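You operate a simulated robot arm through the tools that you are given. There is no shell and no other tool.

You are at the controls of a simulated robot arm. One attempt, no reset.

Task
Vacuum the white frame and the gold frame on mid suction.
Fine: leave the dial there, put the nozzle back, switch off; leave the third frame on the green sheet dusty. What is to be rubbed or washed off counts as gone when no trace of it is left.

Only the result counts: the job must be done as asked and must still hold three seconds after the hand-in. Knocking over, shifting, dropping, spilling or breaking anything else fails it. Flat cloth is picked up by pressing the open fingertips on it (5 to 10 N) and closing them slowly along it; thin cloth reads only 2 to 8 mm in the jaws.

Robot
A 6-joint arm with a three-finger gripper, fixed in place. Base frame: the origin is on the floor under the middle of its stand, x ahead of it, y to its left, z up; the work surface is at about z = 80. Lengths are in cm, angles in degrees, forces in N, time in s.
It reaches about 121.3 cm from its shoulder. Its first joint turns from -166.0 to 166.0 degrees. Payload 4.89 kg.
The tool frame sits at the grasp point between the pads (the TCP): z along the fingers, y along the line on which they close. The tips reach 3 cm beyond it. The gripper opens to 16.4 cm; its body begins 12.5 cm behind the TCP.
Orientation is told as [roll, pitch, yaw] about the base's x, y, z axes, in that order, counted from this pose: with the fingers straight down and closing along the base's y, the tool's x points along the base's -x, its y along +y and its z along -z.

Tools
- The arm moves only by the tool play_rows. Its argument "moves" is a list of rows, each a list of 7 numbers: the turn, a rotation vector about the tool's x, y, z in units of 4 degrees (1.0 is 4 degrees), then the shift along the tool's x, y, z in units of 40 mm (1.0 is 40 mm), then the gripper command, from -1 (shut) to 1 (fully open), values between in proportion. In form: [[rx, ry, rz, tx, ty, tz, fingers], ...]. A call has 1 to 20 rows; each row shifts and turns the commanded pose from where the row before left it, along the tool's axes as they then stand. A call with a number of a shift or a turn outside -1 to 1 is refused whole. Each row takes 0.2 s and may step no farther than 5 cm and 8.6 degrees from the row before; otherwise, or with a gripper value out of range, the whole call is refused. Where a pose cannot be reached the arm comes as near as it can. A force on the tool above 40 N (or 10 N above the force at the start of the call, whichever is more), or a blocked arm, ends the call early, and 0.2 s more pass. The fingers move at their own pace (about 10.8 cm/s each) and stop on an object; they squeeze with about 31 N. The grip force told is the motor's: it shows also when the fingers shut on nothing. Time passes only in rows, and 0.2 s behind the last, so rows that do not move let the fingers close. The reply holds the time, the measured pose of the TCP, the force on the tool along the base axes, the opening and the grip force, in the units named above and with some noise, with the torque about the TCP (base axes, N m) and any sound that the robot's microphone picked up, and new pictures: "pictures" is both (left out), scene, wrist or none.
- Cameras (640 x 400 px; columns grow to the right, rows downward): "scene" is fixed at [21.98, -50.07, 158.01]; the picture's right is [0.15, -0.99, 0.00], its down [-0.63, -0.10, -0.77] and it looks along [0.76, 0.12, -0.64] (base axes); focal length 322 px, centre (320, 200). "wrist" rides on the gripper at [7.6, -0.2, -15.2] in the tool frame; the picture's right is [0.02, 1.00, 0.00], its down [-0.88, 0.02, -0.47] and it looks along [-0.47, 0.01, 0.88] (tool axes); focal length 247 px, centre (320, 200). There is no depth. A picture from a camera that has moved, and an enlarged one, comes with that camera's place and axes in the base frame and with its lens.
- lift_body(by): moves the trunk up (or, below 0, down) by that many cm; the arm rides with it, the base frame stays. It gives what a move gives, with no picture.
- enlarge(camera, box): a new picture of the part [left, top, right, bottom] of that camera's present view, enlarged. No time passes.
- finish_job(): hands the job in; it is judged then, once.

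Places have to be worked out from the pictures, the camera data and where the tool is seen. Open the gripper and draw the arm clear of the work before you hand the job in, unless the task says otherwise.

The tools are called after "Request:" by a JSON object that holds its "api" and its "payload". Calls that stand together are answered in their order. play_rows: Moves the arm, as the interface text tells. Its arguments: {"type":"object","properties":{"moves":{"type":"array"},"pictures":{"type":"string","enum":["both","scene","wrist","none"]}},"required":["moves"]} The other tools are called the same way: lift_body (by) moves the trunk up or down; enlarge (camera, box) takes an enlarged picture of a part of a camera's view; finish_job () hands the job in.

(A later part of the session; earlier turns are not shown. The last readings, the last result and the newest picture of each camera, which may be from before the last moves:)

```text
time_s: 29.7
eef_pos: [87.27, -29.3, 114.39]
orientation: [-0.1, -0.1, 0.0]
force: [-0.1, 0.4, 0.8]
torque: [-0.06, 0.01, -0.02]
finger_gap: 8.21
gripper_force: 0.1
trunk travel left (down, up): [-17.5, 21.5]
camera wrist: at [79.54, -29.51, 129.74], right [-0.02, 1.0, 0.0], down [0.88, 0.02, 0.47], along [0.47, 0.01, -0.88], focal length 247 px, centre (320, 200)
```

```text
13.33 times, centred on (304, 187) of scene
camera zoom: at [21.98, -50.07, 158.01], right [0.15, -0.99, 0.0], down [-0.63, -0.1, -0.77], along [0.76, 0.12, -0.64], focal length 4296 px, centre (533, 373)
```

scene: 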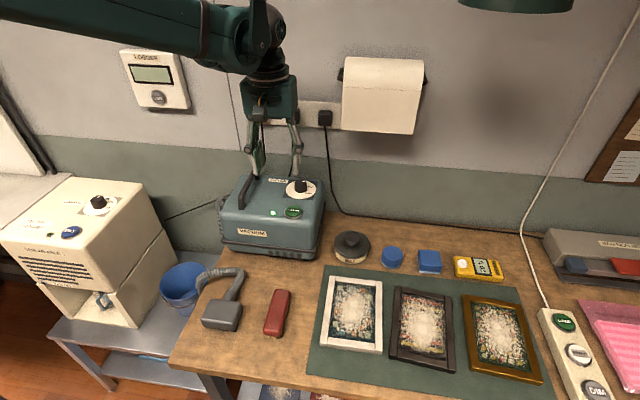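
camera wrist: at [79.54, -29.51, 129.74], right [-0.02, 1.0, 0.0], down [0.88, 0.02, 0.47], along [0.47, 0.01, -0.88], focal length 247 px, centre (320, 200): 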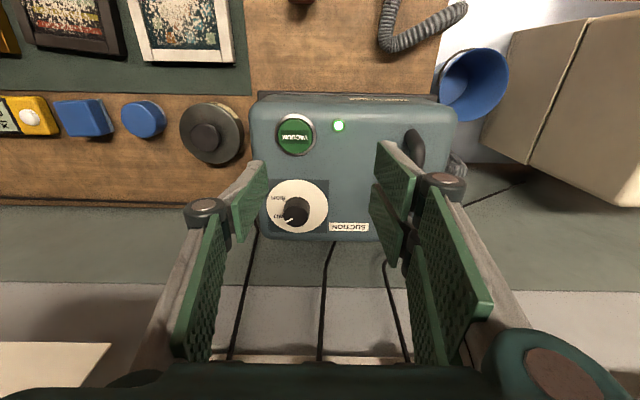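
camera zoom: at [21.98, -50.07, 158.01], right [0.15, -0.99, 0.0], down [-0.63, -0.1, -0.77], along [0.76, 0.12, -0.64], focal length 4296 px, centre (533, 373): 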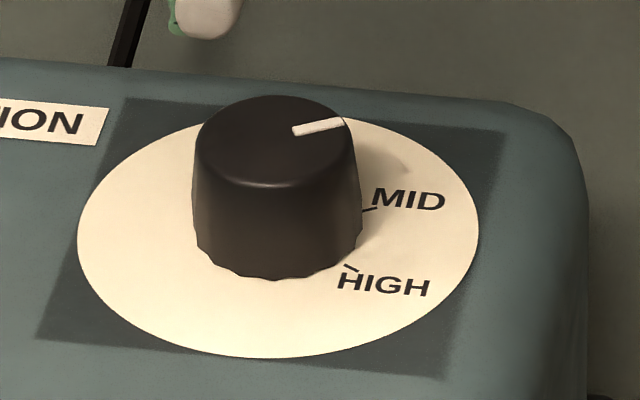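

The dial is confirmed on MID. I now move above the nozzle at about (62.2, -18.5) and open the gripper.

Request:
{"api": "play_rows", "payload": {"moves": [[0, 0, 0, 0.78, 0.338, 0, 0.2], [0, 0, 0, 0.78, 0.338, 0, 0.3], [0, 0, 0, 0.78, 0.338, 0, 0.5], [0, 0, 0, 0.78, 0.338, 0, 0.6], [0, 0, 0, 0.78, 0.338, 0.2, 0.7], [0, 0, 0, 0.78, 0.338, 0.3, 0.7], [0, 0, 0, 0.78, 0.338, 0.5, 0.7], [0, 0, 0, 0.78, 0.338, 0.5, 0.7], [0, 0, 0, 0, 0, 0.5, 0.7], [0, 0, 0, 0, 0, 0, 0.7]]}}

Request:
{"api": "enlarge", "payload": {"camera": "wrist", "box": [220, 40, 420, 240]}}

```text
time_s: 31.9
eef_pos: [62.23, -18.48, 106.27]
orientation: [0.0, -0.2, 0.0]
force: [-0.3, 0.9, 0.6]
torque: [-0.03, -0.04, -0.01]
finger_gap: 13.94
gripper_force: 0.1
trunk travel left (down, up): [-17.5, 21.5]
camera wrist: at [54.53, -18.67, 121.71], right [-0.02, 1.0, 0.0], down [0.88, 0.02, 0.47], along [0.47, 0.01, -0.88], focal length 247 px, centre (320, 200)
```

scene: 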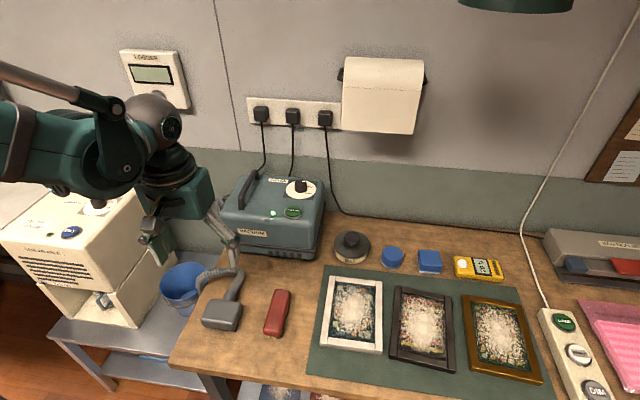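
wrist: 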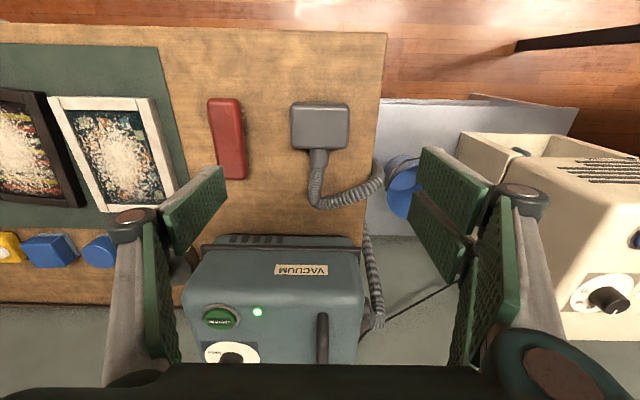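

```text
2.00 times, centred on (320, 140) of wrist
camera zoom: at [54.53, -18.67, 121.71], right [-0.02, 1.0, 0.0], down [0.88, 0.02, 0.47], along [0.47, 0.01, -0.88], focal length 494 px, centre (320, 320)
```

zoom: 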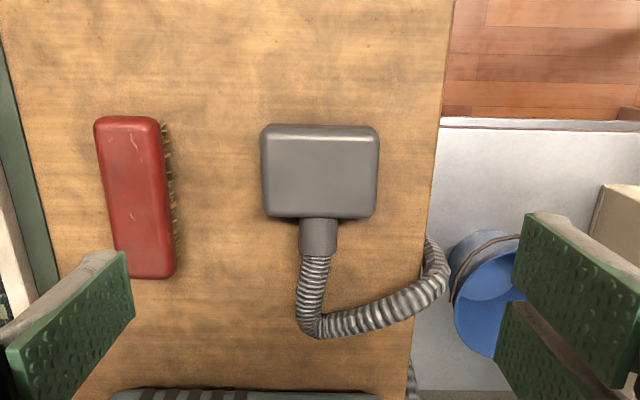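

The nozzle head is centred at (62.4, -18.5), 8.7 cm wide in y and 6.5 cm in x. I descend around it with the fingers about 12 cm open, stopping above for a check.

Request:
{"api": "play_rows", "payload": {"moves": [[0, 0, 0, -0.04, 0, 0.6, 0.5], [0, 0, 0, 0, 0, 0.8, 0.48], [0, 0, 0, 0, 0, 0.8, 0.48], [0, 0, 0, 0, 0, 0.8, 0.48], [0, 0, 0, 0, 0, 0.8, 0.48], [0, 0, 0, 0, 0, 0.8, 0.48], [0, 0, 0, 0, 0, 0.4, 0.48], [0, 0, 0, 0, 0, 0, 0.48]]}}

Request:
{"api": "enlarge", "payload": {"camera": "scene", "box": [150, 240, 310, 360]}}

```text
time_s: 33.7
eef_pos: [62.44, -18.57, 86.42]
orientation: [0.0, -0.1, 0.1]
force: [0.0, -0.5, -1.1]
torque: [0.02, 0.05, 0.01]
finger_gap: 12.13
gripper_force: 0.0
trunk travel left (down, up): [-17.5, 21.5]
camera wrist: at [54.83, -18.79, 101.61], right [-0.02, 1.0, 0.0], down [0.88, 0.02, 0.47], along [0.47, 0.01, -0.88], focal length 247 px, centre (320, 200)
```

scene: 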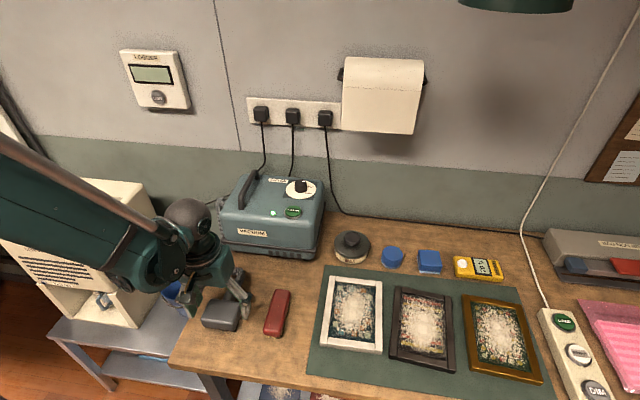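
wrist: 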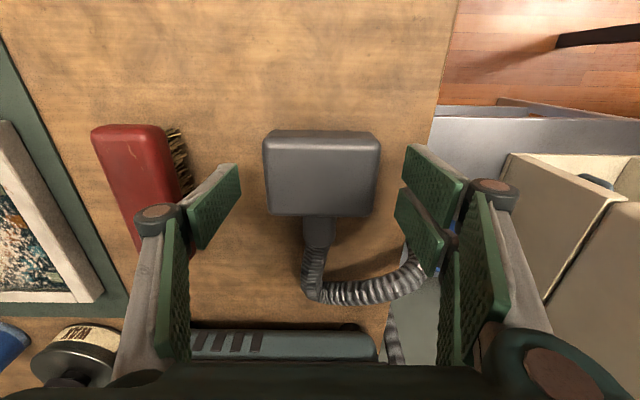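

```text
3.33 times, centred on (230, 300) of scene
camera zoom: at [21.98, -50.07, 158.01], right [0.15, -0.99, 0.0], down [-0.63, -0.1, -0.77], along [0.76, 0.12, -0.64], focal length 1074 px, centre (620, -133)
```

zoom: 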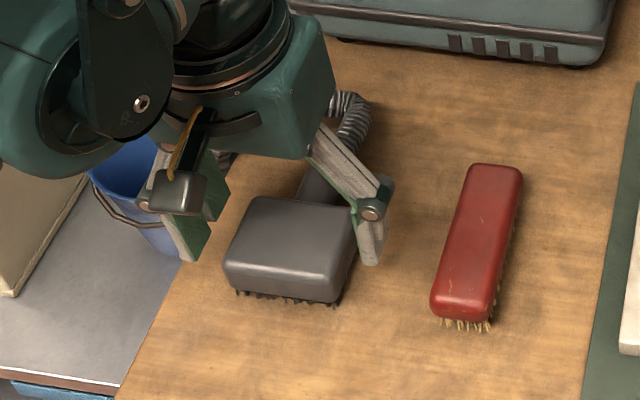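

Fingers straddle the head with clearance, and the hose is well behind them. I lower to z≈84 and close gently.

Request:
{"api": "play_rows", "payload": {"moves": [[0, 0, 0, 0, 0, 0.3, 0.48], [0, 0, 0, 0, 0, 0.3, 0.48], [0, 0, 0, 0, 0, 0, 0.3], [0, 0, 0, 0, 0, 0, 0.15], [0, 0, 0, 0, 0, 0, 0.05], [0, 0, 0, 0, 0, 0, -0.1], [0, 0, 0, 0, 0, 0, -0.3], [0, 0, 0, 0, 0, 0, -1], [0, 0, 0, 0, 0, 0, -1]]}}

Request:
{"api": "enlarge", "payload": {"camera": "scene", "box": [150, 240, 310, 360]}}

```text
time_s: 35.7
eef_pos: [62.39, -18.53, 84.04]
orientation: [0.0, -0.1, -0.1]
force: [-2.2, 1.7, 3.4]
torque: [0.17, 0.05, 0.03]
finger_gap: 8.73
gripper_force: 31.4
trunk travel left (down, up): [-17.5, 21.5]
camera wrist: at [54.74, -18.78, 99.29], right [-0.02, 1.0, 0.0], down [0.88, 0.02, 0.47], along [0.47, 0.01, -0.88], focal length 247 px, centre (320, 200)
```

scene: 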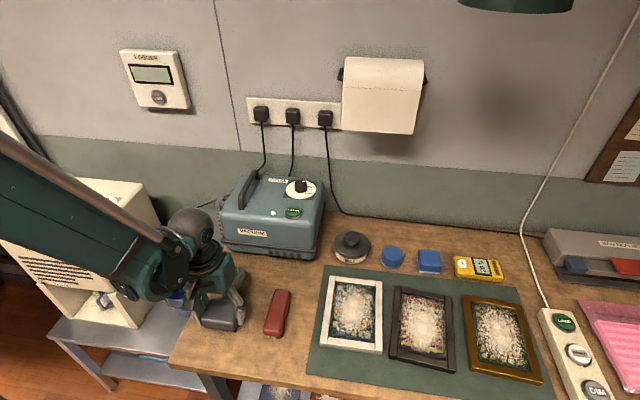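
wrist: 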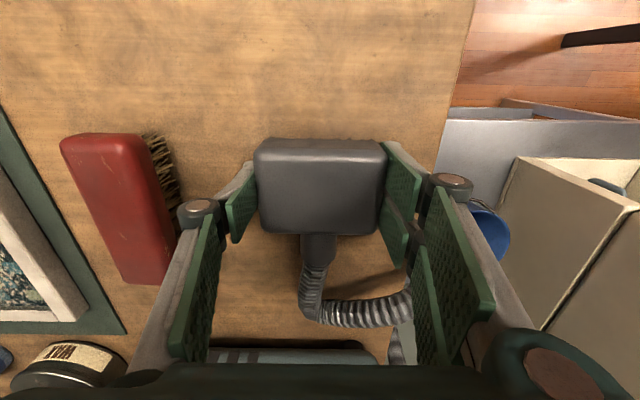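

```text
3.33 times, centred on (230, 300) of scene
camera zoom: at [21.98, -50.07, 158.01], right [0.15, -0.99, 0.0], down [-0.63, -0.1, -0.77], along [0.76, 0.12, -0.64], focal length 1074 px, centre (620, -133)
```

zoom: 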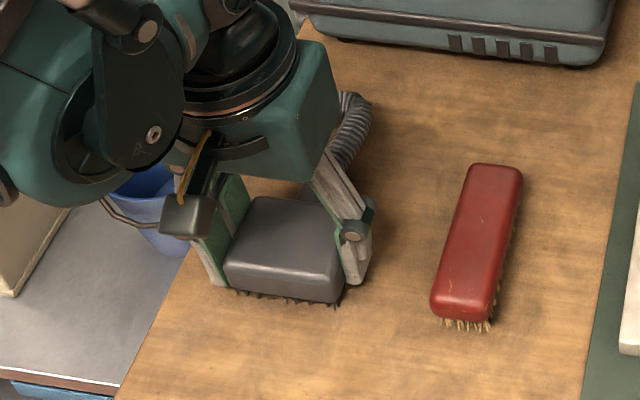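

I have a firm grip: 8.73 cm, 31 N. The return pose is TCP (62.4, -18.55, 84.04) at yaw 0. Before lifting, I measure the white and gold frames in detail.

Request:
{"api": "enlarge", "payload": {"camera": "scene", "box": [310, 270, 406, 360]}}

Request:
{"api": "enlarge", "payload": {"camera": "scene", "box": [450, 290, 556, 394]}}

```text
4.44 times, centred on (358, 315) of scene
camera zoom: at [21.98, -50.07, 158.01], right [0.15, -0.99, 0.0], down [-0.63, -0.1, -0.77], along [0.76, 0.12, -0.64], focal length 1432 px, centre (151, -311)
```

zoom: 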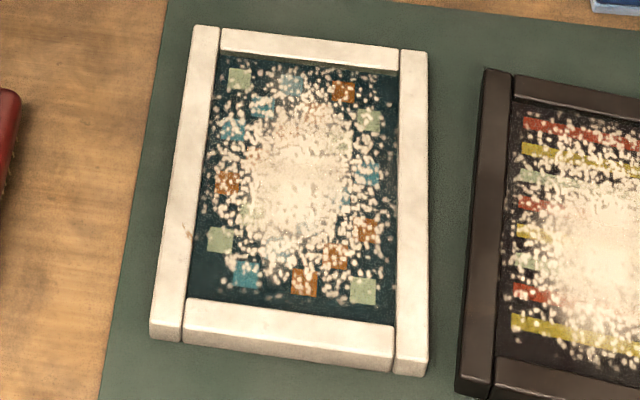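

```text
3.85 times, centred on (503, 342) of scene
camera zoom: at [21.98, -50.07, 158.01], right [0.15, -0.99, 0.0], down [-0.63, -0.1, -0.77], along [0.76, 0.12, -0.64], focal length 1239 px, centre (-384, -346)
```

zoom: 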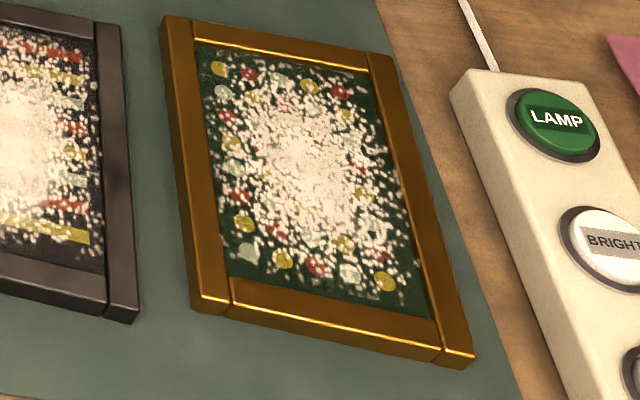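

With the fine zoom, the white frame's inner opening is about x 61.3–78.0, y -57.5…-46.2. The gold frame's centre is about (68.5, -87.9), rotated about -5°. I lift the nozzle straight up first and check the grip and hose.

Request:
{"api": "play_rows", "payload": {"moves": [[0, 0, 0, 0, 0, -0.2, -1], [0, 0, 0, 0, 0, -0.5, -1], [0, 0, 0, 0, 0, -0.7, -1], [0, 0, 0, 0, 0, -0.8, -1], [0, 0, 0, 0, 0, -0.8, -1], [0, 0, 0, 0, 0, 0, -1]]}}

```text
time_s: 37.1
eef_pos: [62.39, -18.58, 95.98]
orientation: [0.0, -0.1, -0.1]
force: [-0.3, -0.2, -1.0]
torque: [-0.03, -0.04, 0.0]
finger_gap: 8.71
gripper_force: 30.9
trunk travel left (down, up): [-17.5, 21.5]
camera wrist: at [54.75, -18.73, 111.29], right [-0.02, 1.0, 0.0], down [0.88, 0.02, 0.47], along [0.47, 0.01, -0.88], focal length 247 px, centre (320, 200)
```

scene: 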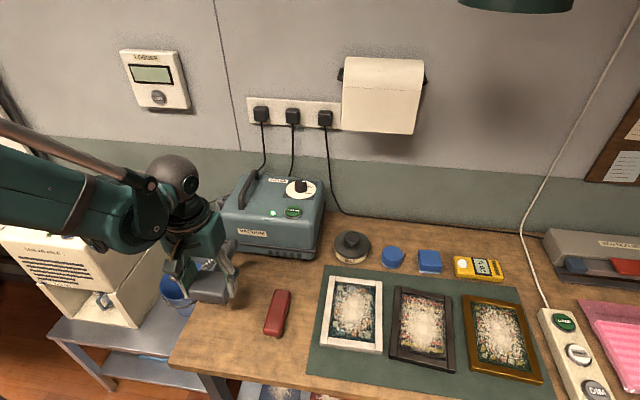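
wrist: 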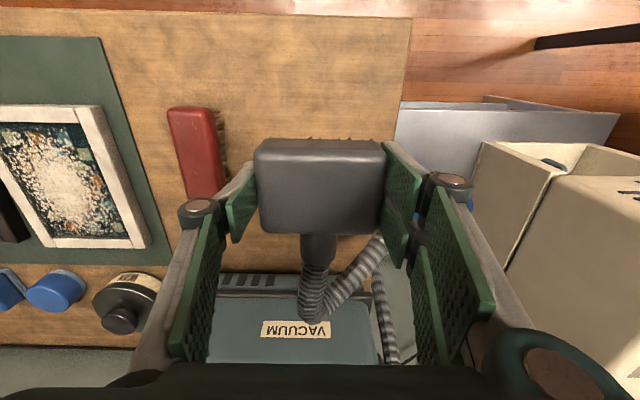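

The nozzle is held steadily and the hose follows freely. I carry it at z≈96 to above the white frame's centre.

Request:
{"api": "play_rows", "payload": {"moves": [[0, 0, 0, -0.15, -0.7, 0, -1], [0, 0, 0, -0.15, -0.7, 0, -1], [0, 0, 0, -0.15, -0.7, 0, -1], [0, 0, 0, -0.15, -0.7, 0, -1], [0, 0, 0, -0.15, -0.7, 0, -1], [0, 0, 0, -0.15, -0.7, 0, -1], [0, 0, 0, -0.15, -0.7, 0, -1], [0, 0, 0, -0.15, -0.7, 0, -1], [0, 0, 0, -0.15, -0.7, 0, -1], [0, 0, 0, -0.15, -0.7, 0, -1], [0, 0, 0, -0.15, -0.7, 0, -1], [0, 0, 0, -0.15, -0.62, 0, -1], [0, 0, 0, 0, 0, 0, -1]]}}

Request:
{"api": "enlarge", "payload": {"camera": "scene", "box": [280, 220, 440, 380]}}

```text
time_s: 39.9
eef_pos: [69.69, -51.81, 96.06]
orientation: [0.1, 0.0, 0.0]
force: [0.5, 0.7, -1.6]
torque: [0.01, 0.03, -0.03]
finger_gap: 8.72
gripper_force: 31.4
trunk travel left (down, up): [-17.5, 21.5]
camera wrist: at [62.0, -52.09, 111.32], right [-0.02, 1.0, 0.0], down [0.88, 0.02, 0.47], along [0.47, 0.01, -0.88], focal length 247 px, centre (320, 200)
```

scene: 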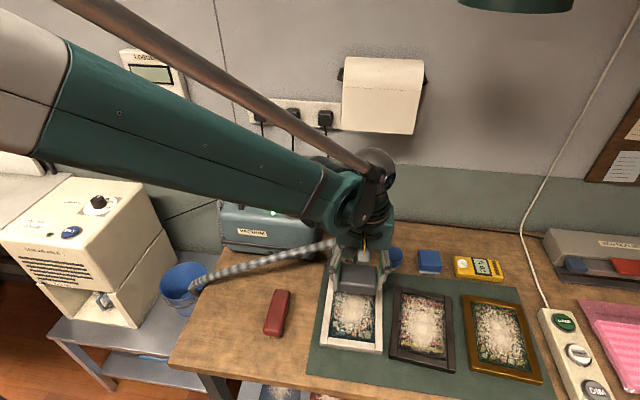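
wrist: 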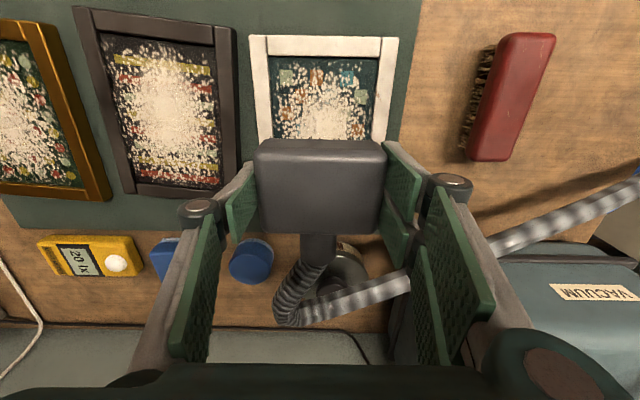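

```text
2.50 times, centred on (360, 300) of scene
camera zoom: at [21.98, -50.07, 158.01], right [0.15, -0.99, 0.0], down [-0.63, -0.1, -0.77], along [0.76, 0.12, -0.64], focal length 806 px, centre (220, -50)
```

zoom: 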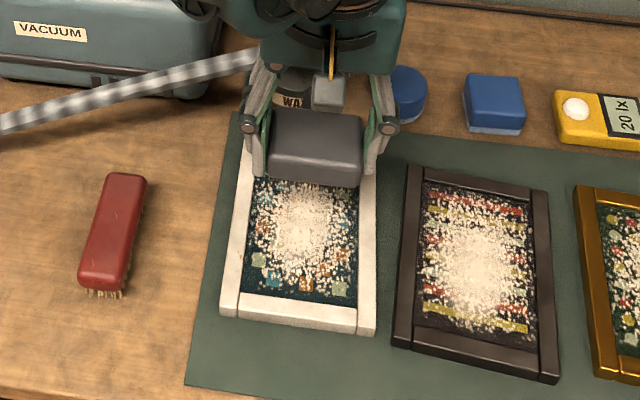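

The wrist view confirms the white frame's inner opening at x≈61.2–77.9 and y≈-57.4…-46.3. I descend over its centre until the bristles hover about 1 cm above the border, then see whether dust is drawn.

Request:
{"api": "play_rows", "payload": {"moves": [[0, 0, 0, 0.02, 0, 0.6, -1], [0, 0, 0, 0, 0, 0.6, -1], [0, 0, 0, 0, 0, 0.6, -1], [0, 0, 0, 0, 0, 0.4, -1], [0, 0, 0, 0, 0, 0.24, -1], [0, 0, 0, 0, 0, 0, -1]]}}

Request:
{"api": "enlarge", "payload": {"camera": "scene", "box": [300, 250, 420, 370]}}

```text
time_s: 41.3
eef_pos: [69.56, -51.87, 86.28]
orientation: [0.0, -0.1, 0.0]
force: [-0.4, -0.5, -2.5]
torque: [0.01, -0.03, 0.0]
finger_gap: 8.75
gripper_force: 31.2
trunk travel left (down, up): [-17.5, 21.5]
camera wrist: at [61.91, -52.04, 101.6], right [-0.02, 1.0, 0.0], down [0.88, 0.02, 0.47], along [0.47, 0.01, -0.88], focal length 247 px, centre (320, 200)
```

scene: 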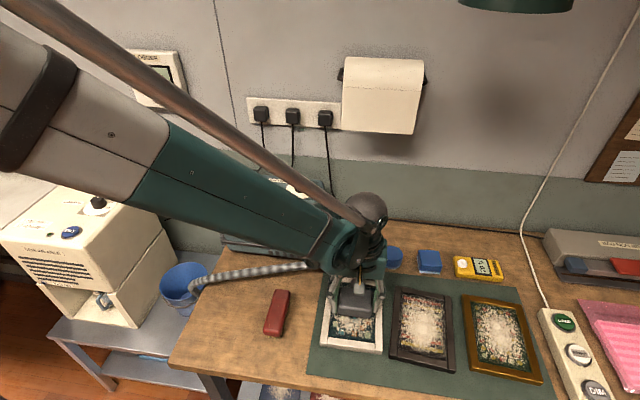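
wrist: 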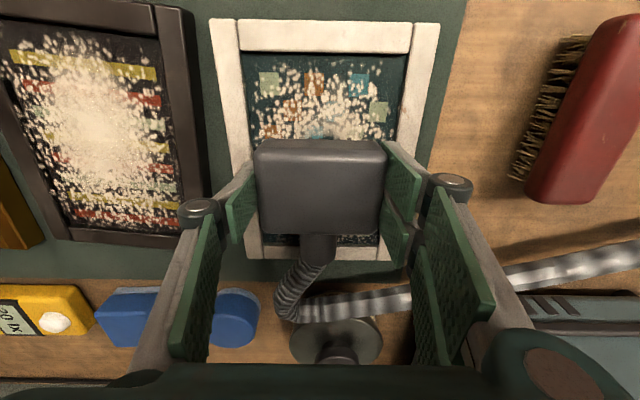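

```text
3.33 times, centred on (360, 310) of scene
camera zoom: at [21.98, -50.07, 158.01], right [0.15, -0.99, 0.0], down [-0.63, -0.1, -0.77], along [0.76, 0.12, -0.64], focal length 1074 px, centre (187, -167)
```

zoom: 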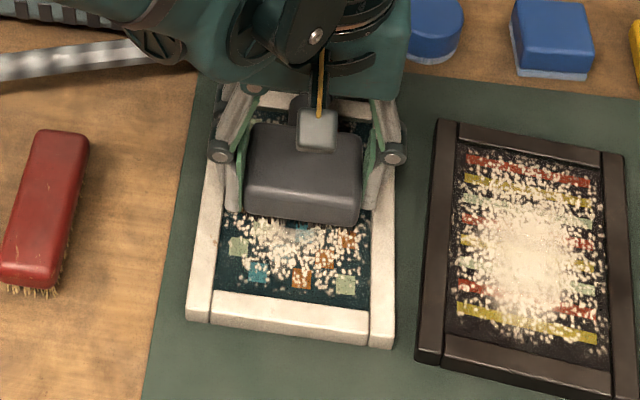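

I lower the bristles to about 0.3 cm above border level and sweep in -x to see whether dust clears.

Request:
{"api": "play_rows", "payload": {"moves": [[0, 0, 0, 0, 0, 0.1, -1], [0, 0, 0, 0, 0, 0.06, -1], [0, 0, 0, 0, 0, 0, -1], [0, 0, 0, -0.2, 0, 0, -1], [0, 0, 0, -0.3, 0, 0, -1], [0, 0, 0, -0.3, 0, 0, -1], [0, 0, 0, -0.3, 0, 0, -1], [0, 0, 0, -0.15, 0, 0, -1], [0, 0, 0, 0, 0, 0, -1]]}}

Request:
{"api": "enlarge", "payload": {"camera": "scene", "box": [300, 250, 420, 370]}}

Request:
{"api": "enlarge", "payload": {"camera": "wrist", "box": [180, 0, 460, 175]}}

```text
time_s: 43.3
eef_pos: [74.48, -51.82, 85.62]
orientation: [-0.1, 0.0, 0.0]
force: [-4.8, -1.1, 11.7]
torque: [0.04, 0.13, -0.02]
finger_gap: 8.71
gripper_force: 31.6
trunk travel left (down, up): [-17.5, 21.5]
camera wrist: at [66.84, -52.04, 101.01], right [-0.02, 1.0, 0.0], down [0.88, 0.02, 0.47], along [0.47, 0.01, -0.88], focal length 247 px, centre (320, 200)
```

scene: 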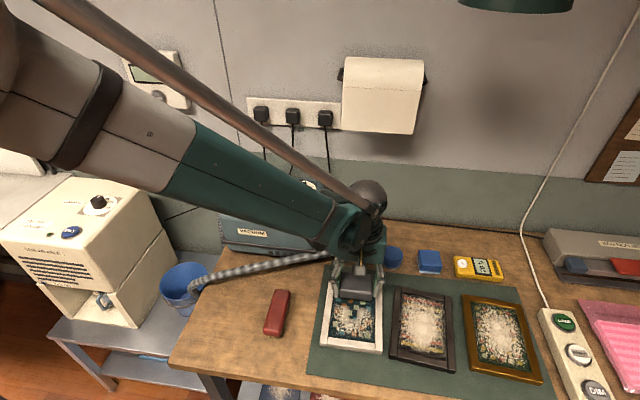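
wrist: 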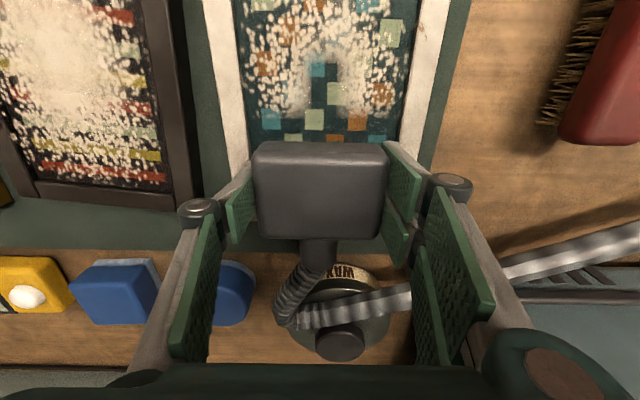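

```text
3.33 times, centred on (360, 310) of scene
camera zoom: at [21.98, -50.07, 158.01], right [0.15, -0.99, 0.0], down [-0.63, -0.1, -0.77], along [0.76, 0.12, -0.64], focal length 1074 px, centre (187, -167)
```

zoom: 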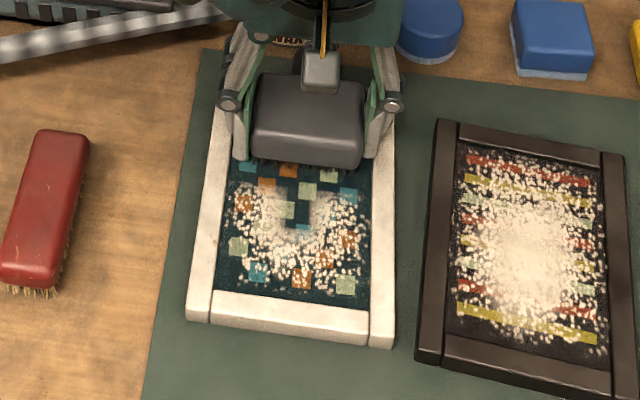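

```text
2.29 times, centred on (320, 88) of wrist
camera zoom: at [66.84, -52.04, 101.01], right [-0.02, 1.0, 0.0], down [0.88, 0.02, 0.47], along [0.47, 0.01, -0.88], focal length 564 px, centre (320, 457)
```

zoom: 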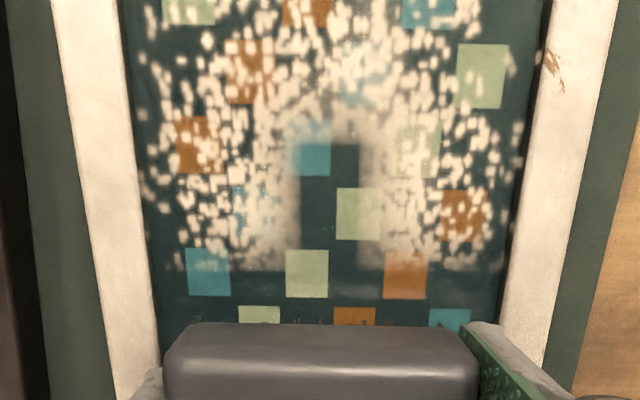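

Suction works: dust is gone fully where the nozzle lingered, but only a narrow strip where it passed quickly, so slow sweeps are needed. The forces of +11.7 N z and -4.8 N x suggest contact with the far border, so I back off 5 mm and recheck.

Request:
{"api": "play_rows", "payload": {"moves": [[0, 0, 0, 0.12, 0, 0, -1], [0, 0, 0, 0, 0, 0, -1]], "pictures": "none"}}

```text
time_s: 43.9
eef_pos: [74.0, -51.78, 85.64]
orientation: [-0.1, -0.1, 0.0]
force: [9.4, 0.5, 19.9]
torque: [0.03, -0.26, -0.03]
finger_gap: 8.72
gripper_force: 31.0
trunk travel left (down, up): [-17.5, 21.5]
```

Force reversed with direction, so this is friction: the bristles press on the picture with about 20 N, which puts the picture surface at z≈81.6. I raise by 1 mm to lighten the contact.

Request:
{"api": "play_rows", "payload": {"moves": [[0, 0, 0, 0, 0, -0.02, -1], [0, 0, 0, 0, 0, 0, -1]], "pictures": "none"}}

```text
time_s: 44.5
eef_pos: [74.0, -51.86, 85.64]
orientation: [0.0, -0.1, -0.1]
force: [1.5, 4.1, 5.7]
torque: [0.09, -0.24, 0.07]
finger_gap: 8.7
gripper_force: 30.7
trunk travel left (down, up): [-17.5, 21.5]
```

Contact is now light, about 6 N. I raise another 0.5 mm and sweep slowly toward -x at 2 cm/s along the centre line.

Request:
{"api": "play_rows", "payload": {"moves": [[0, 0, 0, 0, 0, -0.012, -1], [0, 0, 0, 0.1, 0, 0, -1], [0, 0, 0, 0.1, 0, 0, -1], [0, 0, 0, 0.1, 0, 0, -1], [0, 0, 0, 0.1, 0, 0, -1], [0, 0, 0, 0.1, 0, 0, -1], [0, 0, 0, 0.1, 0, 0, -1], [0, 0, 0, 0.1, 0, 0, -1], [0, 0, 0, 0.1, 0, 0, -1], [0, 0, 0, 0.1, 0, 0, -1], [0, 0, 0, 0.1, 0, 0, -1], [0, 0, 0, 0.1, 0, 0, -1], [0, 0, 0, 0.1, 0, 0, -1], [0, 0, 0, 0.1, 0, 0, -1], [0, 0, 0, 0.1, 0, 0, -1], [0, 0, 0, 0.1, 0, 0, -1]]}}

Request:
{"api": "enlarge", "payload": {"camera": "scene", "box": [300, 250, 420, 370]}}

Request:
{"api": "enlarge", "payload": {"camera": "wrist", "box": [180, 0, 460, 175]}}

```text
time_s: 47.9
eef_pos: [68.11, -51.7, 85.78]
orientation: [0.1, 0.0, 0.0]
force: [1.2, 0.1, -2.2]
torque: [0.01, 0.01, 0.03]
finger_gap: 8.74
gripper_force: 31.2
trunk travel left (down, up): [-17.5, 21.5]
camera wrist: at [60.41, -52.03, 101.09], right [-0.02, 1.0, 0.0], down [0.88, 0.02, 0.47], along [0.47, 0.01, -0.88], focal length 247 px, centre (320, 200)
```

scene: 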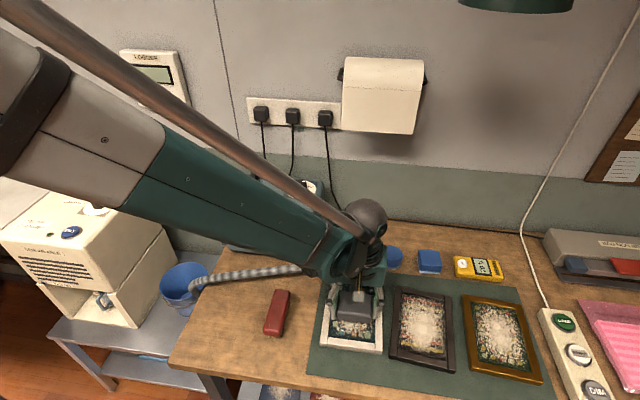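
wrist: 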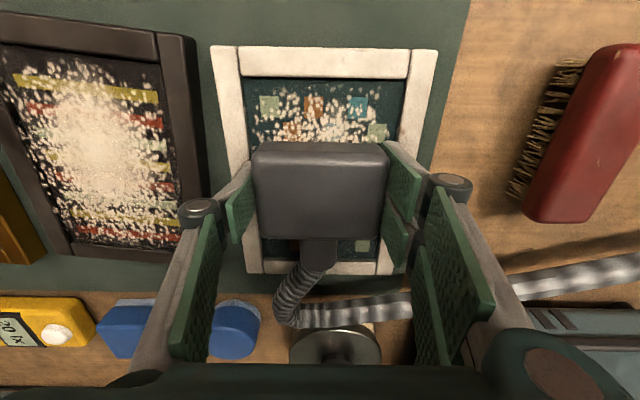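

```text
3.33 times, centred on (360, 310) of scene
camera zoom: at [21.98, -50.07, 158.01], right [0.15, -0.99, 0.0], down [-0.63, -0.1, -0.77], along [0.76, 0.12, -0.64], focal length 1074 px, centre (187, -167)
```

zoom: 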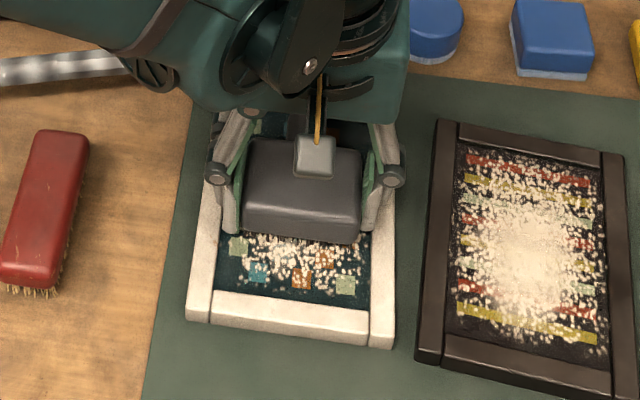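

```text
2.29 times, centred on (320, 88) of wrist
camera zoom: at [60.41, -52.03, 101.09], right [-0.02, 1.0, 0.0], down [0.88, 0.02, 0.47], along [0.47, 0.01, -0.88], focal length 564 px, centre (320, 457)
```

zoom: 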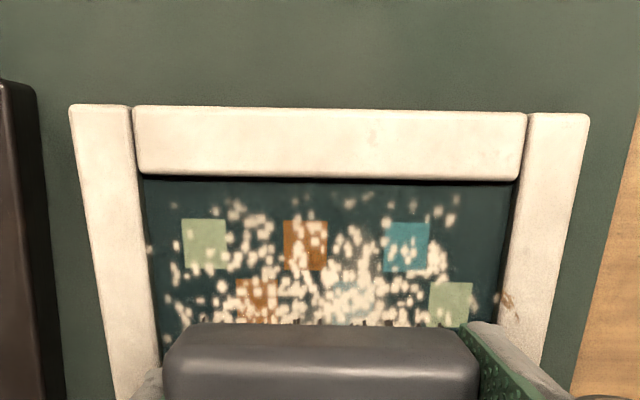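

Hovering just off the surface now (no contact force), and the frame has not shifted. I continue the slow sweep to the near end of the opening.

Request:
{"api": "play_rows", "payload": {"moves": [[0, 0, 0, 0.1, 0, 0, -1], [0, 0, 0, 0.1, 0, 0, -1], [0, 0, 0, 0.1, 0, 0, -1], [0, 0, 0, 0.1, 0, 0, -1], [0, 0, 0, 0.1, 0, 0, -1], [0, 0, 0, 0.1, 0, 0, -1], [0, 0, 0, 0.1, 0, 0, -1], [0, 0, 0, 0.1, 0, 0, -1], [0, 0, 0, 0, 0, 0, -1], [0, 0, 0, 0, 0, 0, -1], [0, 0, 0, -0.1, 0, 0, -1], [0, 0, 0, -0.1, 0, 0, -1], [0, 0, 0, -0.1, 0, 0, -1], [0, 0, 0, -0.1, 0, 0, -1], [0, 0, 0, -0.1, 0, 0, -1], [0, 0, 0, -0.1, 0, 0, -1], [0, 0, 0, -0.1, 0, 0, -1], [0, 0, 0, -0.1, 0, 0, -1]]}}

Request:
{"api": "enlarge", "payload": {"camera": "wrist", "box": [180, 0, 460, 175]}}

Request:
{"api": "enlarge", "payload": {"camera": "scene", "box": [300, 250, 420, 370]}}

```text
time_s: 51.7
eef_pos: [68.12, -51.8, 85.73]
orientation: [0.0, 0.0, 0.0]
force: [0.3, -0.6, -1.8]
torque: [-0.04, 0.01, -0.04]
finger_gap: 8.72
gripper_force: 30.8
trunk travel left (down, up): [-17.5, 21.5]
camera wrist: at [60.4, -52.05, 101.06], right [-0.02, 1.0, 0.0], down [0.88, 0.02, 0.47], along [0.47, 0.01, -0.88], focal length 247 px, centre (320, 200)
```

scene: 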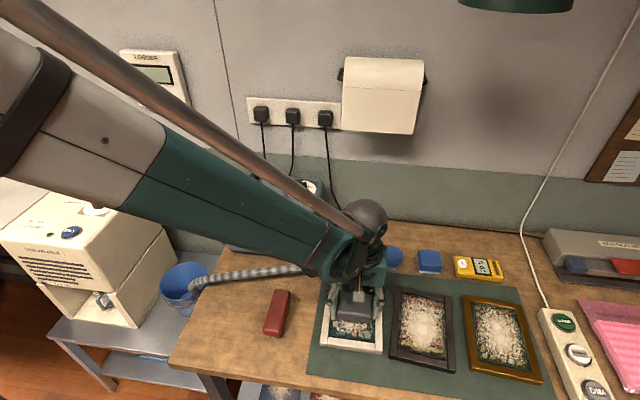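
wrist: 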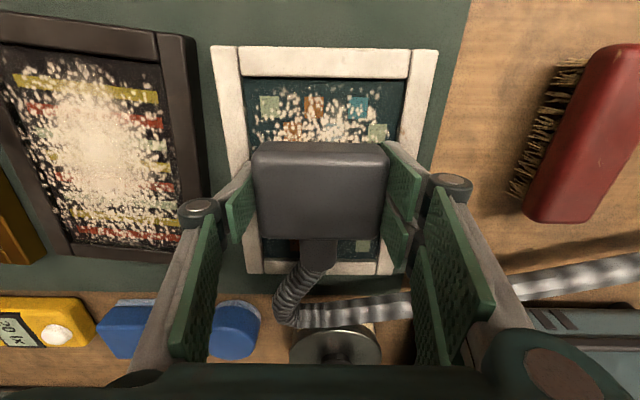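

```text
2.29 times, centred on (320, 88) of wrist
camera zoom: at [60.4, -52.05, 101.06], right [-0.02, 1.0, 0.0], down [0.88, 0.02, 0.47], along [0.47, 0.01, -0.88], focal length 564 px, centre (320, 457)
```

zoom: 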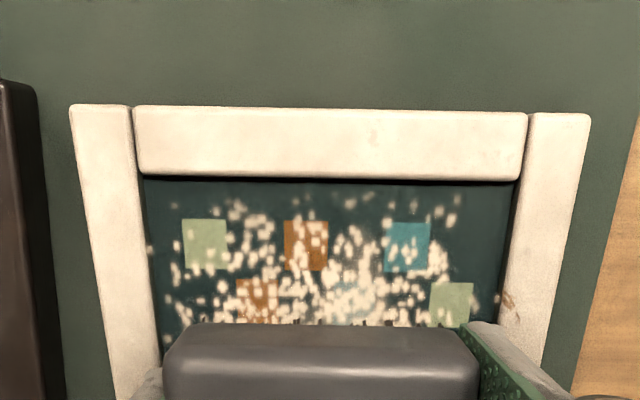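

```text
3.33 times, centred on (360, 310) of scene
camera zoom: at [21.98, -50.07, 158.01], right [0.15, -0.99, 0.0], down [-0.63, -0.1, -0.77], along [0.76, 0.12, -0.64], focal length 1074 px, centre (187, -167)
```

zoom: 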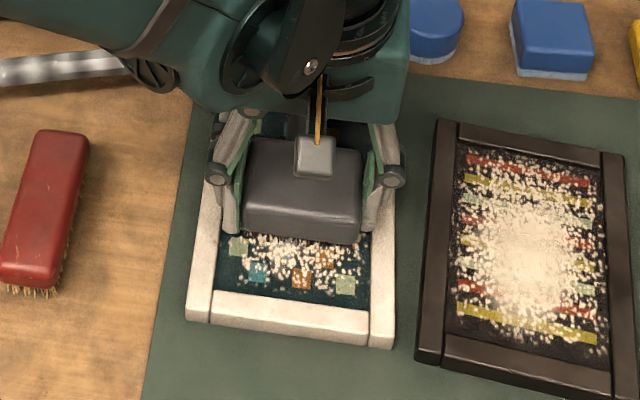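

Hovering does not clean: dust remains where the bristles did not touch, so light contact is needed. I lower in tiny steps until the contact force is about 5–10 N.

Request:
{"api": "play_rows", "payload": {"moves": [[0, 0, 0, 0, 0, 0.012, -1], [0, 0, 0, 0, 0, 0, -1]], "pictures": "none"}}

```text
time_s: 52.3
eef_pos: [67.99, -51.72, 85.74]
orientation: [-0.1, -0.1, 0.0]
force: [-0.2, -0.5, -1.4]
torque: [-0.1, -0.07, 0.01]
finger_gap: 8.7
gripper_force: 31.0
trunk travel left (down, up): [-17.5, 21.5]
```

Request:
{"api": "play_rows", "payload": {"moves": [[0, 0, 0, 0, 0, 0.012, -1], [0, 0, 0, 0, 0, 0, -1]], "pictures": "none"}}

```text
time_s: 52.9
eef_pos: [68.05, -51.85, 85.69]
orientation: [0.0, -0.1, 0.0]
force: [0.3, 1.7, 7.2]
torque: [0.02, -0.05, 0.02]
finger_gap: 8.73
gripper_force: 30.5
trunk travel left (down, up): [-17.5, 21.5]
```

Contact is established at about 8 N. I sweep slowly toward -x with this contact and look.

Request:
{"api": "play_rows", "payload": {"moves": [[0, 0, 0, 0.08, 0, 0, -1], [0, 0, 0, 0.08, 0, 0, -1], [0, 0, 0, 0.08, 0, 0, -1], [0, 0, 0, 0.08, 0, 0, -1], [0, 0, 0, 0.08, 0, 0, -1], [0, 0, 0, 0.08, 0, 0, -1], [0, 0, 0, 0.08, 0, 0, -1], [0, 0, 0, 0.08, 0, 0, -1], [0, 0, 0, 0.08, 0, 0, -1], [0, 0, 0, 0.08, 0, 0, -1]]}}

Request:
{"api": "enlarge", "payload": {"camera": "wrist", "box": [180, 0, 460, 175]}}

Request:
{"api": "enlarge", "payload": {"camera": "scene", "box": [300, 250, 420, 370]}}

```text
time_s: 55.1
eef_pos: [64.84, -51.71, 85.69]
orientation: [-0.1, -0.1, -0.1]
force: [5.2, -1.0, 15.0]
torque: [0.09, -0.19, -0.01]
finger_gap: 8.72
gripper_force: 30.8
trunk travel left (down, up): [-17.5, 21.5]
camera wrist: at [57.23, -52.01, 100.99], right [-0.02, 1.0, 0.0], down [0.88, 0.02, 0.47], along [0.47, 0.01, -0.88], focal length 247 px, centre (320, 200)
```

scene: 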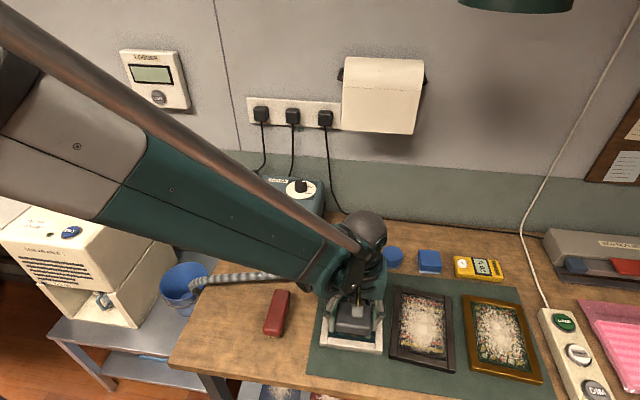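
wrist: 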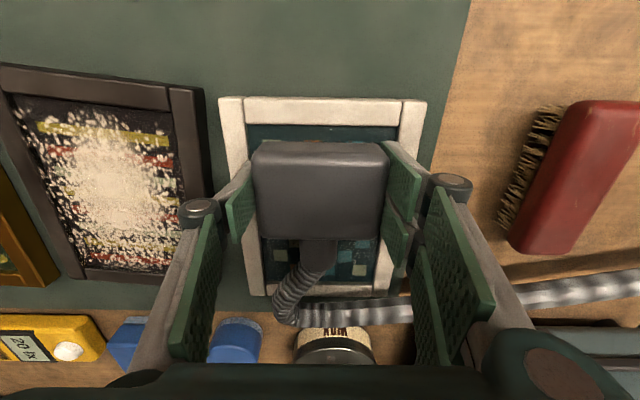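

```text
2.29 times, centred on (320, 88) of wrist
camera zoom: at [57.23, -52.01, 100.99], right [-0.02, 1.0, 0.0], down [0.88, 0.02, 0.47], along [0.47, 0.01, -0.88], focal length 564 px, centre (320, 457)
```

zoom: 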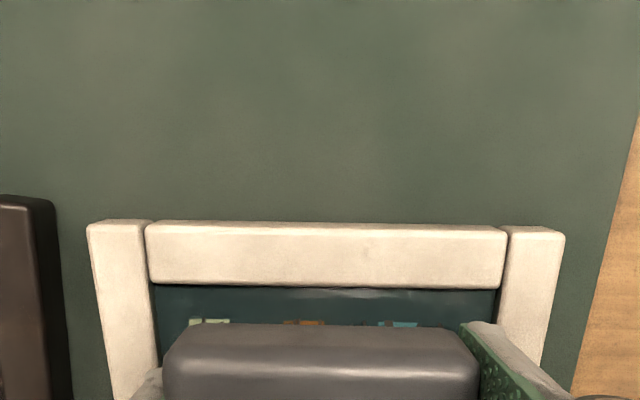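

```text
3.33 times, centred on (360, 310) of scene
camera zoom: at [21.98, -50.07, 158.01], right [0.15, -0.99, 0.0], down [-0.63, -0.1, -0.77], along [0.76, 0.12, -0.64], focal length 1074 px, centre (187, -167)
```

zoom: 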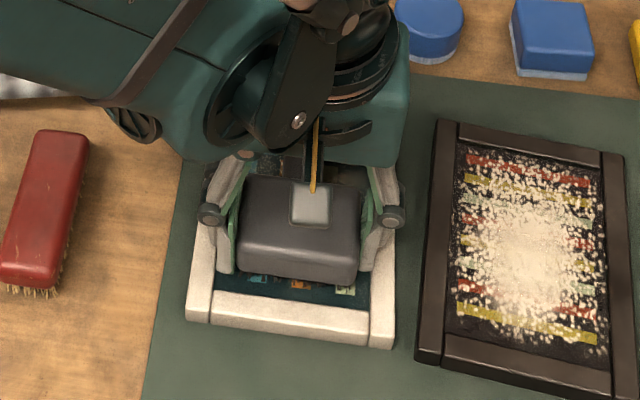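

The near end is now clean. I shift 0.9 cm toward +y and sweep back toward +x with light contact.

Request:
{"api": "play_rows", "payload": {"moves": [[0, 0, 0, 0, 0.1, -0.006, -1], [0, 0, 0, 0, 0.12, 0, -1], [0, 0, 0, -0.09, 0, 0, -1], [0, 0, 0, -0.09, 0, 0, -1], [0, 0, 0, -0.09, 0, 0, -1], [0, 0, 0, -0.09, 0, 0, -1], [0, 0, 0, -0.09, 0, 0, -1], [0, 0, 0, -0.09, 0, 0, -1], [0, 0, 0, -0.09, 0, 0, -1], [0, 0, 0, -0.09, 0, 0, -1], [0, 0, 0, -0.09, 0, 0, -1], [0, 0, 0, -0.09, 0, 0, -1], [0, 0, 0, -0.09, 0, 0, -1]]}}

Request:
{"api": "enlarge", "payload": {"camera": "wrist", "box": [180, 0, 460, 175]}}

Request:
{"api": "enlarge", "payload": {"camera": "scene", "box": [300, 250, 420, 370]}}

```text
time_s: 57.9
eef_pos: [68.79, -50.97, 85.7]
orientation: [0.1, -0.1, 0.0]
force: [-0.8, 0.2, -1.4]
torque: [-0.05, -0.05, -0.01]
finger_gap: 8.72
gripper_force: 30.8
trunk travel left (down, up): [-17.5, 21.5]
camera wrist: at [61.2, -51.19, 101.0], right [-0.02, 1.0, 0.0], down [0.88, 0.02, 0.47], along [0.47, 0.01, -0.88], focal length 247 px, centre (320, 200)
```

scene: 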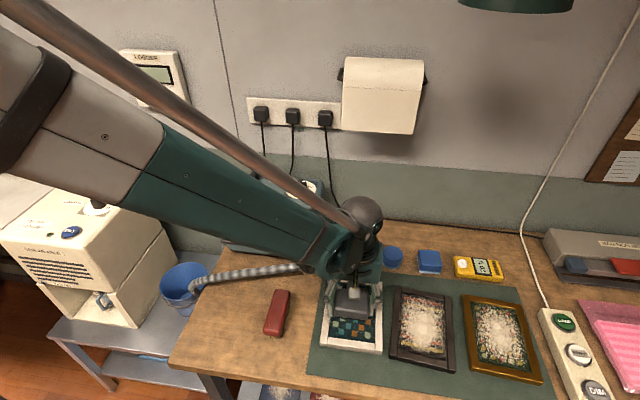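
wrist: 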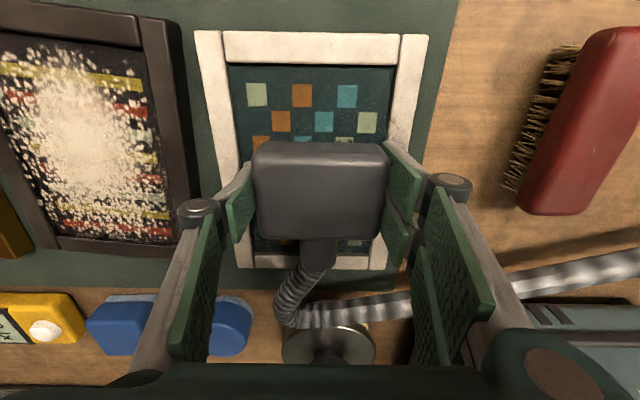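

```text
2.29 times, centred on (320, 88) of wrist
camera zoom: at [61.2, -51.19, 101.0], right [-0.02, 1.0, 0.0], down [0.88, 0.02, 0.47], along [0.47, 0.01, -0.88], focal length 564 px, centre (320, 457)
```

zoom: 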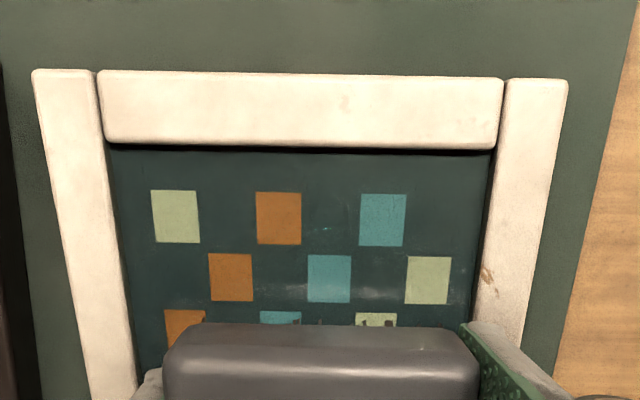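

```text
3.33 times, centred on (360, 310) of scene
camera zoom: at [21.98, -50.07, 158.01], right [0.15, -0.99, 0.0], down [-0.63, -0.1, -0.77], along [0.76, 0.12, -0.64], focal length 1074 px, centre (187, -167)
```

zoom: 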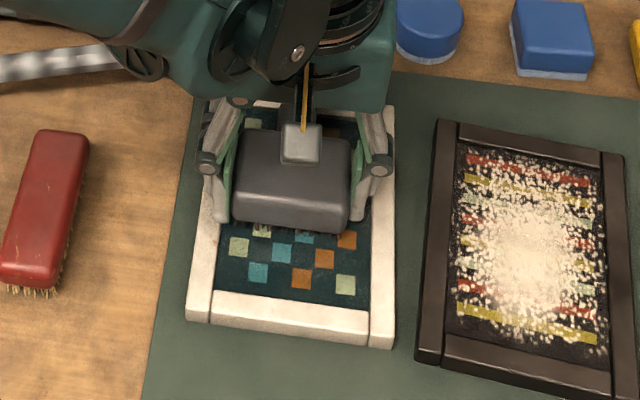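

The near half is clean, but contact faded at x≈68.8. I lower 0.4 mm, check the force, then continue toward +x.

Request:
{"api": "play_rows", "payload": {"moves": [[0, 0, 0, 0.1, 0, 0.01, -1], [0, 0, 0, 0, 0, 0, -1]], "pictures": "none"}}

```text
time_s: 58.5
eef_pos: [68.37, -50.92, 85.74]
orientation: [0.0, -0.1, 0.0]
force: [5.0, 0.0, 6.6]
torque: [0.05, -0.11, 0.0]
finger_gap: 8.71
gripper_force: 31.2
trunk travel left (down, up): [-17.5, 21.5]
```

Request:
{"api": "play_rows", "payload": {"moves": [[0, 0, 0, -0.09, 0, 0, -1], [0, 0, 0, -0.09, 0, 0, -1], [0, 0, 0, -0.09, 0, 0, -1], [0, 0, 0, -0.09, 0, 0, -1], [0, 0, 0, -0.09, 0, 0, -1], [0, 0, 0, -0.09, 0, 0, -1], [0, 0, 0, -0.09, 0, 0, -1], [0, 0, 0, -0.09, 0, 0, -1]], "pictures": "none"}}

```text
time_s: 60.3
eef_pos: [71.25, -50.94, 85.75]
orientation: [0.0, -0.1, 0.1]
force: [-5.1, 0.4, 8.7]
torque: [0.0, 0.16, 0.01]
finger_gap: 8.71
gripper_force: 30.3
trunk travel left (down, up): [-17.5, 21.5]
```

Contact is steady at about 9–10 N. I continue to the far end, then shift toward -y for the return pass.

Request:
{"api": "play_rows", "payload": {"moves": [[0, 0, 0, -0.09, 0, 0, -1], [0, 0, 0, -0.09, 0, 0, -1], [0, 0, 0, -0.09, 0, 0, -1], [0, 0, 0, -0.09, 0, 0, -1], [0, 0, 0, -0.09, 0, 0, -1], [0, 0, 0, -0.09, 0, 0, -1], [0, 0, 0, -0.06, 0, 0, -1], [0, 0, 0, 0, 0, 0, -1]], "pictures": "both"}}

Request:
{"api": "enlarge", "payload": {"camera": "wrist", "box": [180, 0, 460, 175]}}

```text
time_s: 62.1
eef_pos: [73.71, -50.93, 85.74]
orientation: [0.0, -0.1, 0.0]
force: [-4.0, -0.2, 6.6]
torque: [-0.05, 0.09, -0.03]
finger_gap: 8.72
gripper_force: 31.0
trunk travel left (down, up): [-17.5, 21.5]
camera wrist: at [66.02, -51.17, 100.98], right [-0.02, 1.0, 0.0], down [0.88, 0.02, 0.47], along [0.47, 0.01, -0.88], focal length 247 px, centre (320, 200)
```

scene: 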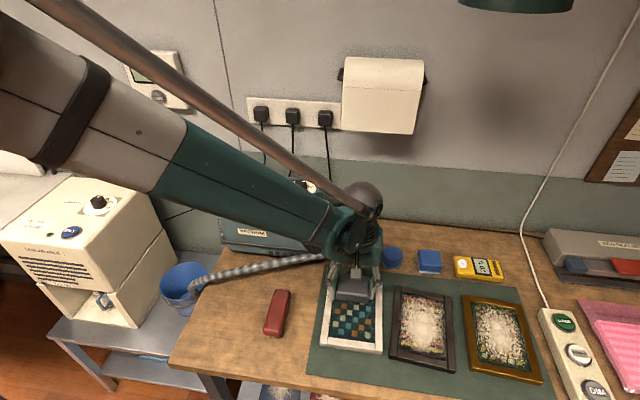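
wrist: 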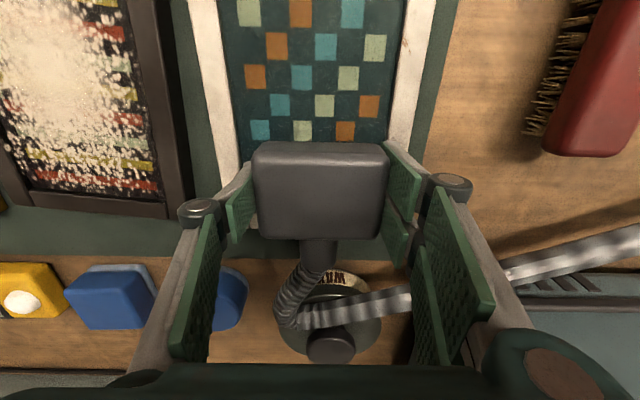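

```text
2.29 times, centred on (320, 88) of wrist
camera zoom: at [66.02, -51.17, 100.98], right [-0.02, 1.0, 0.0], down [0.88, 0.02, 0.47], along [0.47, 0.01, -0.88], focal length 564 px, centre (320, 457)
```

zoom: 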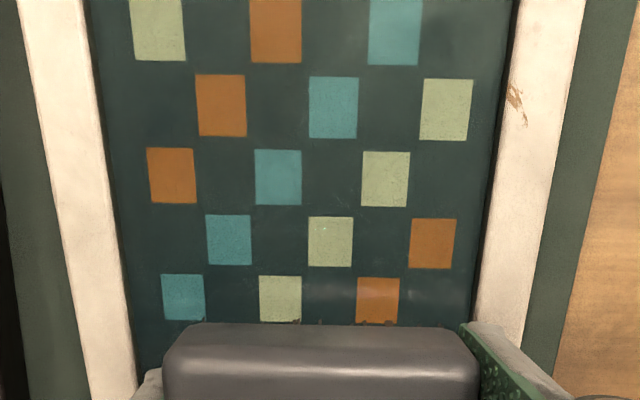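

The exposed picture looks clean. I shift about 1.8 cm toward -y and sweep back toward -x to cover the other margin.

Request:
{"api": "play_rows", "payload": {"moves": [[0, 0, 0, 0, -0.11, 0, -1], [0, 0, 0, 0, -0.11, 0, -1], [0, 0, 0, 0, -0.11, 0, -1], [0, 0, 0, 0, -0.11, 0, -1], [0, 0, 0, 0, 0, 0, -1], [0, 0, 0, 0.09, 0, 0, -1], [0, 0, 0, 0.09, 0, 0, -1], [0, 0, 0, 0.09, 0, 0, -1], [0, 0, 0, 0.09, 0, 0, -1], [0, 0, 0, 0.09, 0, 0, -1], [0, 0, 0, 0.09, 0, 0, -1], [0, 0, 0, 0.09, 0, 0, -1], [0, 0, 0, 0.09, 0, 0, -1], [0, 0, 0, 0.09, 0, 0, -1], [0, 0, 0, 0.09, 0, 0, -1], [0, 0, 0, 0.09, 0, 0, -1], [0, 0, 0, 0.09, 0, 0, -1]], "pictures": "none"}}

```text
time_s: 65.7
eef_pos: [69.33, -52.75, 85.6]
orientation: [-0.2, -0.1, -0.1]
force: [4.1, 1.6, 8.8]
torque: [0.06, -0.12, 0.01]
finger_gap: 8.72
gripper_force: 30.5
trunk travel left (down, up): [-17.5, 21.5]
```

Request:
{"api": "play_rows", "payload": {"moves": [[0, 0, 0, 0.09, 0, 0, -1], [0, 0, 0, 0.09, 0, 0, -1], [0, 0, 0, 0.09, 0, 0, -1], [0, 0, 0, 0.09, 0, 0, -1], [0, 0, 0, 0.09, 0, 0, -1], [0, 0, 0, 0.09, 0, 0, -1], [0, 0, 0, 0.09, 0, 0, -1], [0, 0, 0, 0.09, 0, 0, -1], [0, 0, 0, 0.09, 0, 0, -1], [0, 0, 0, 0.09, 0, 0, -1], [0, 0, 0, 0.09, 0, 0, -1], [0, 0, 0, 0.09, 0, 0, -1], [0, 0, 0, 0, 0, 0, -1]], "pictures": "none"}}

```text
time_s: 68.5
eef_pos: [65.04, -52.77, 85.6]
orientation: [0.0, -0.1, 0.0]
force: [4.6, -0.1, 9.8]
torque: [0.01, -0.11, 0.01]
finger_gap: 8.7
gripper_force: 31.2
trunk travel left (down, up): [-17.5, 21.5]
```

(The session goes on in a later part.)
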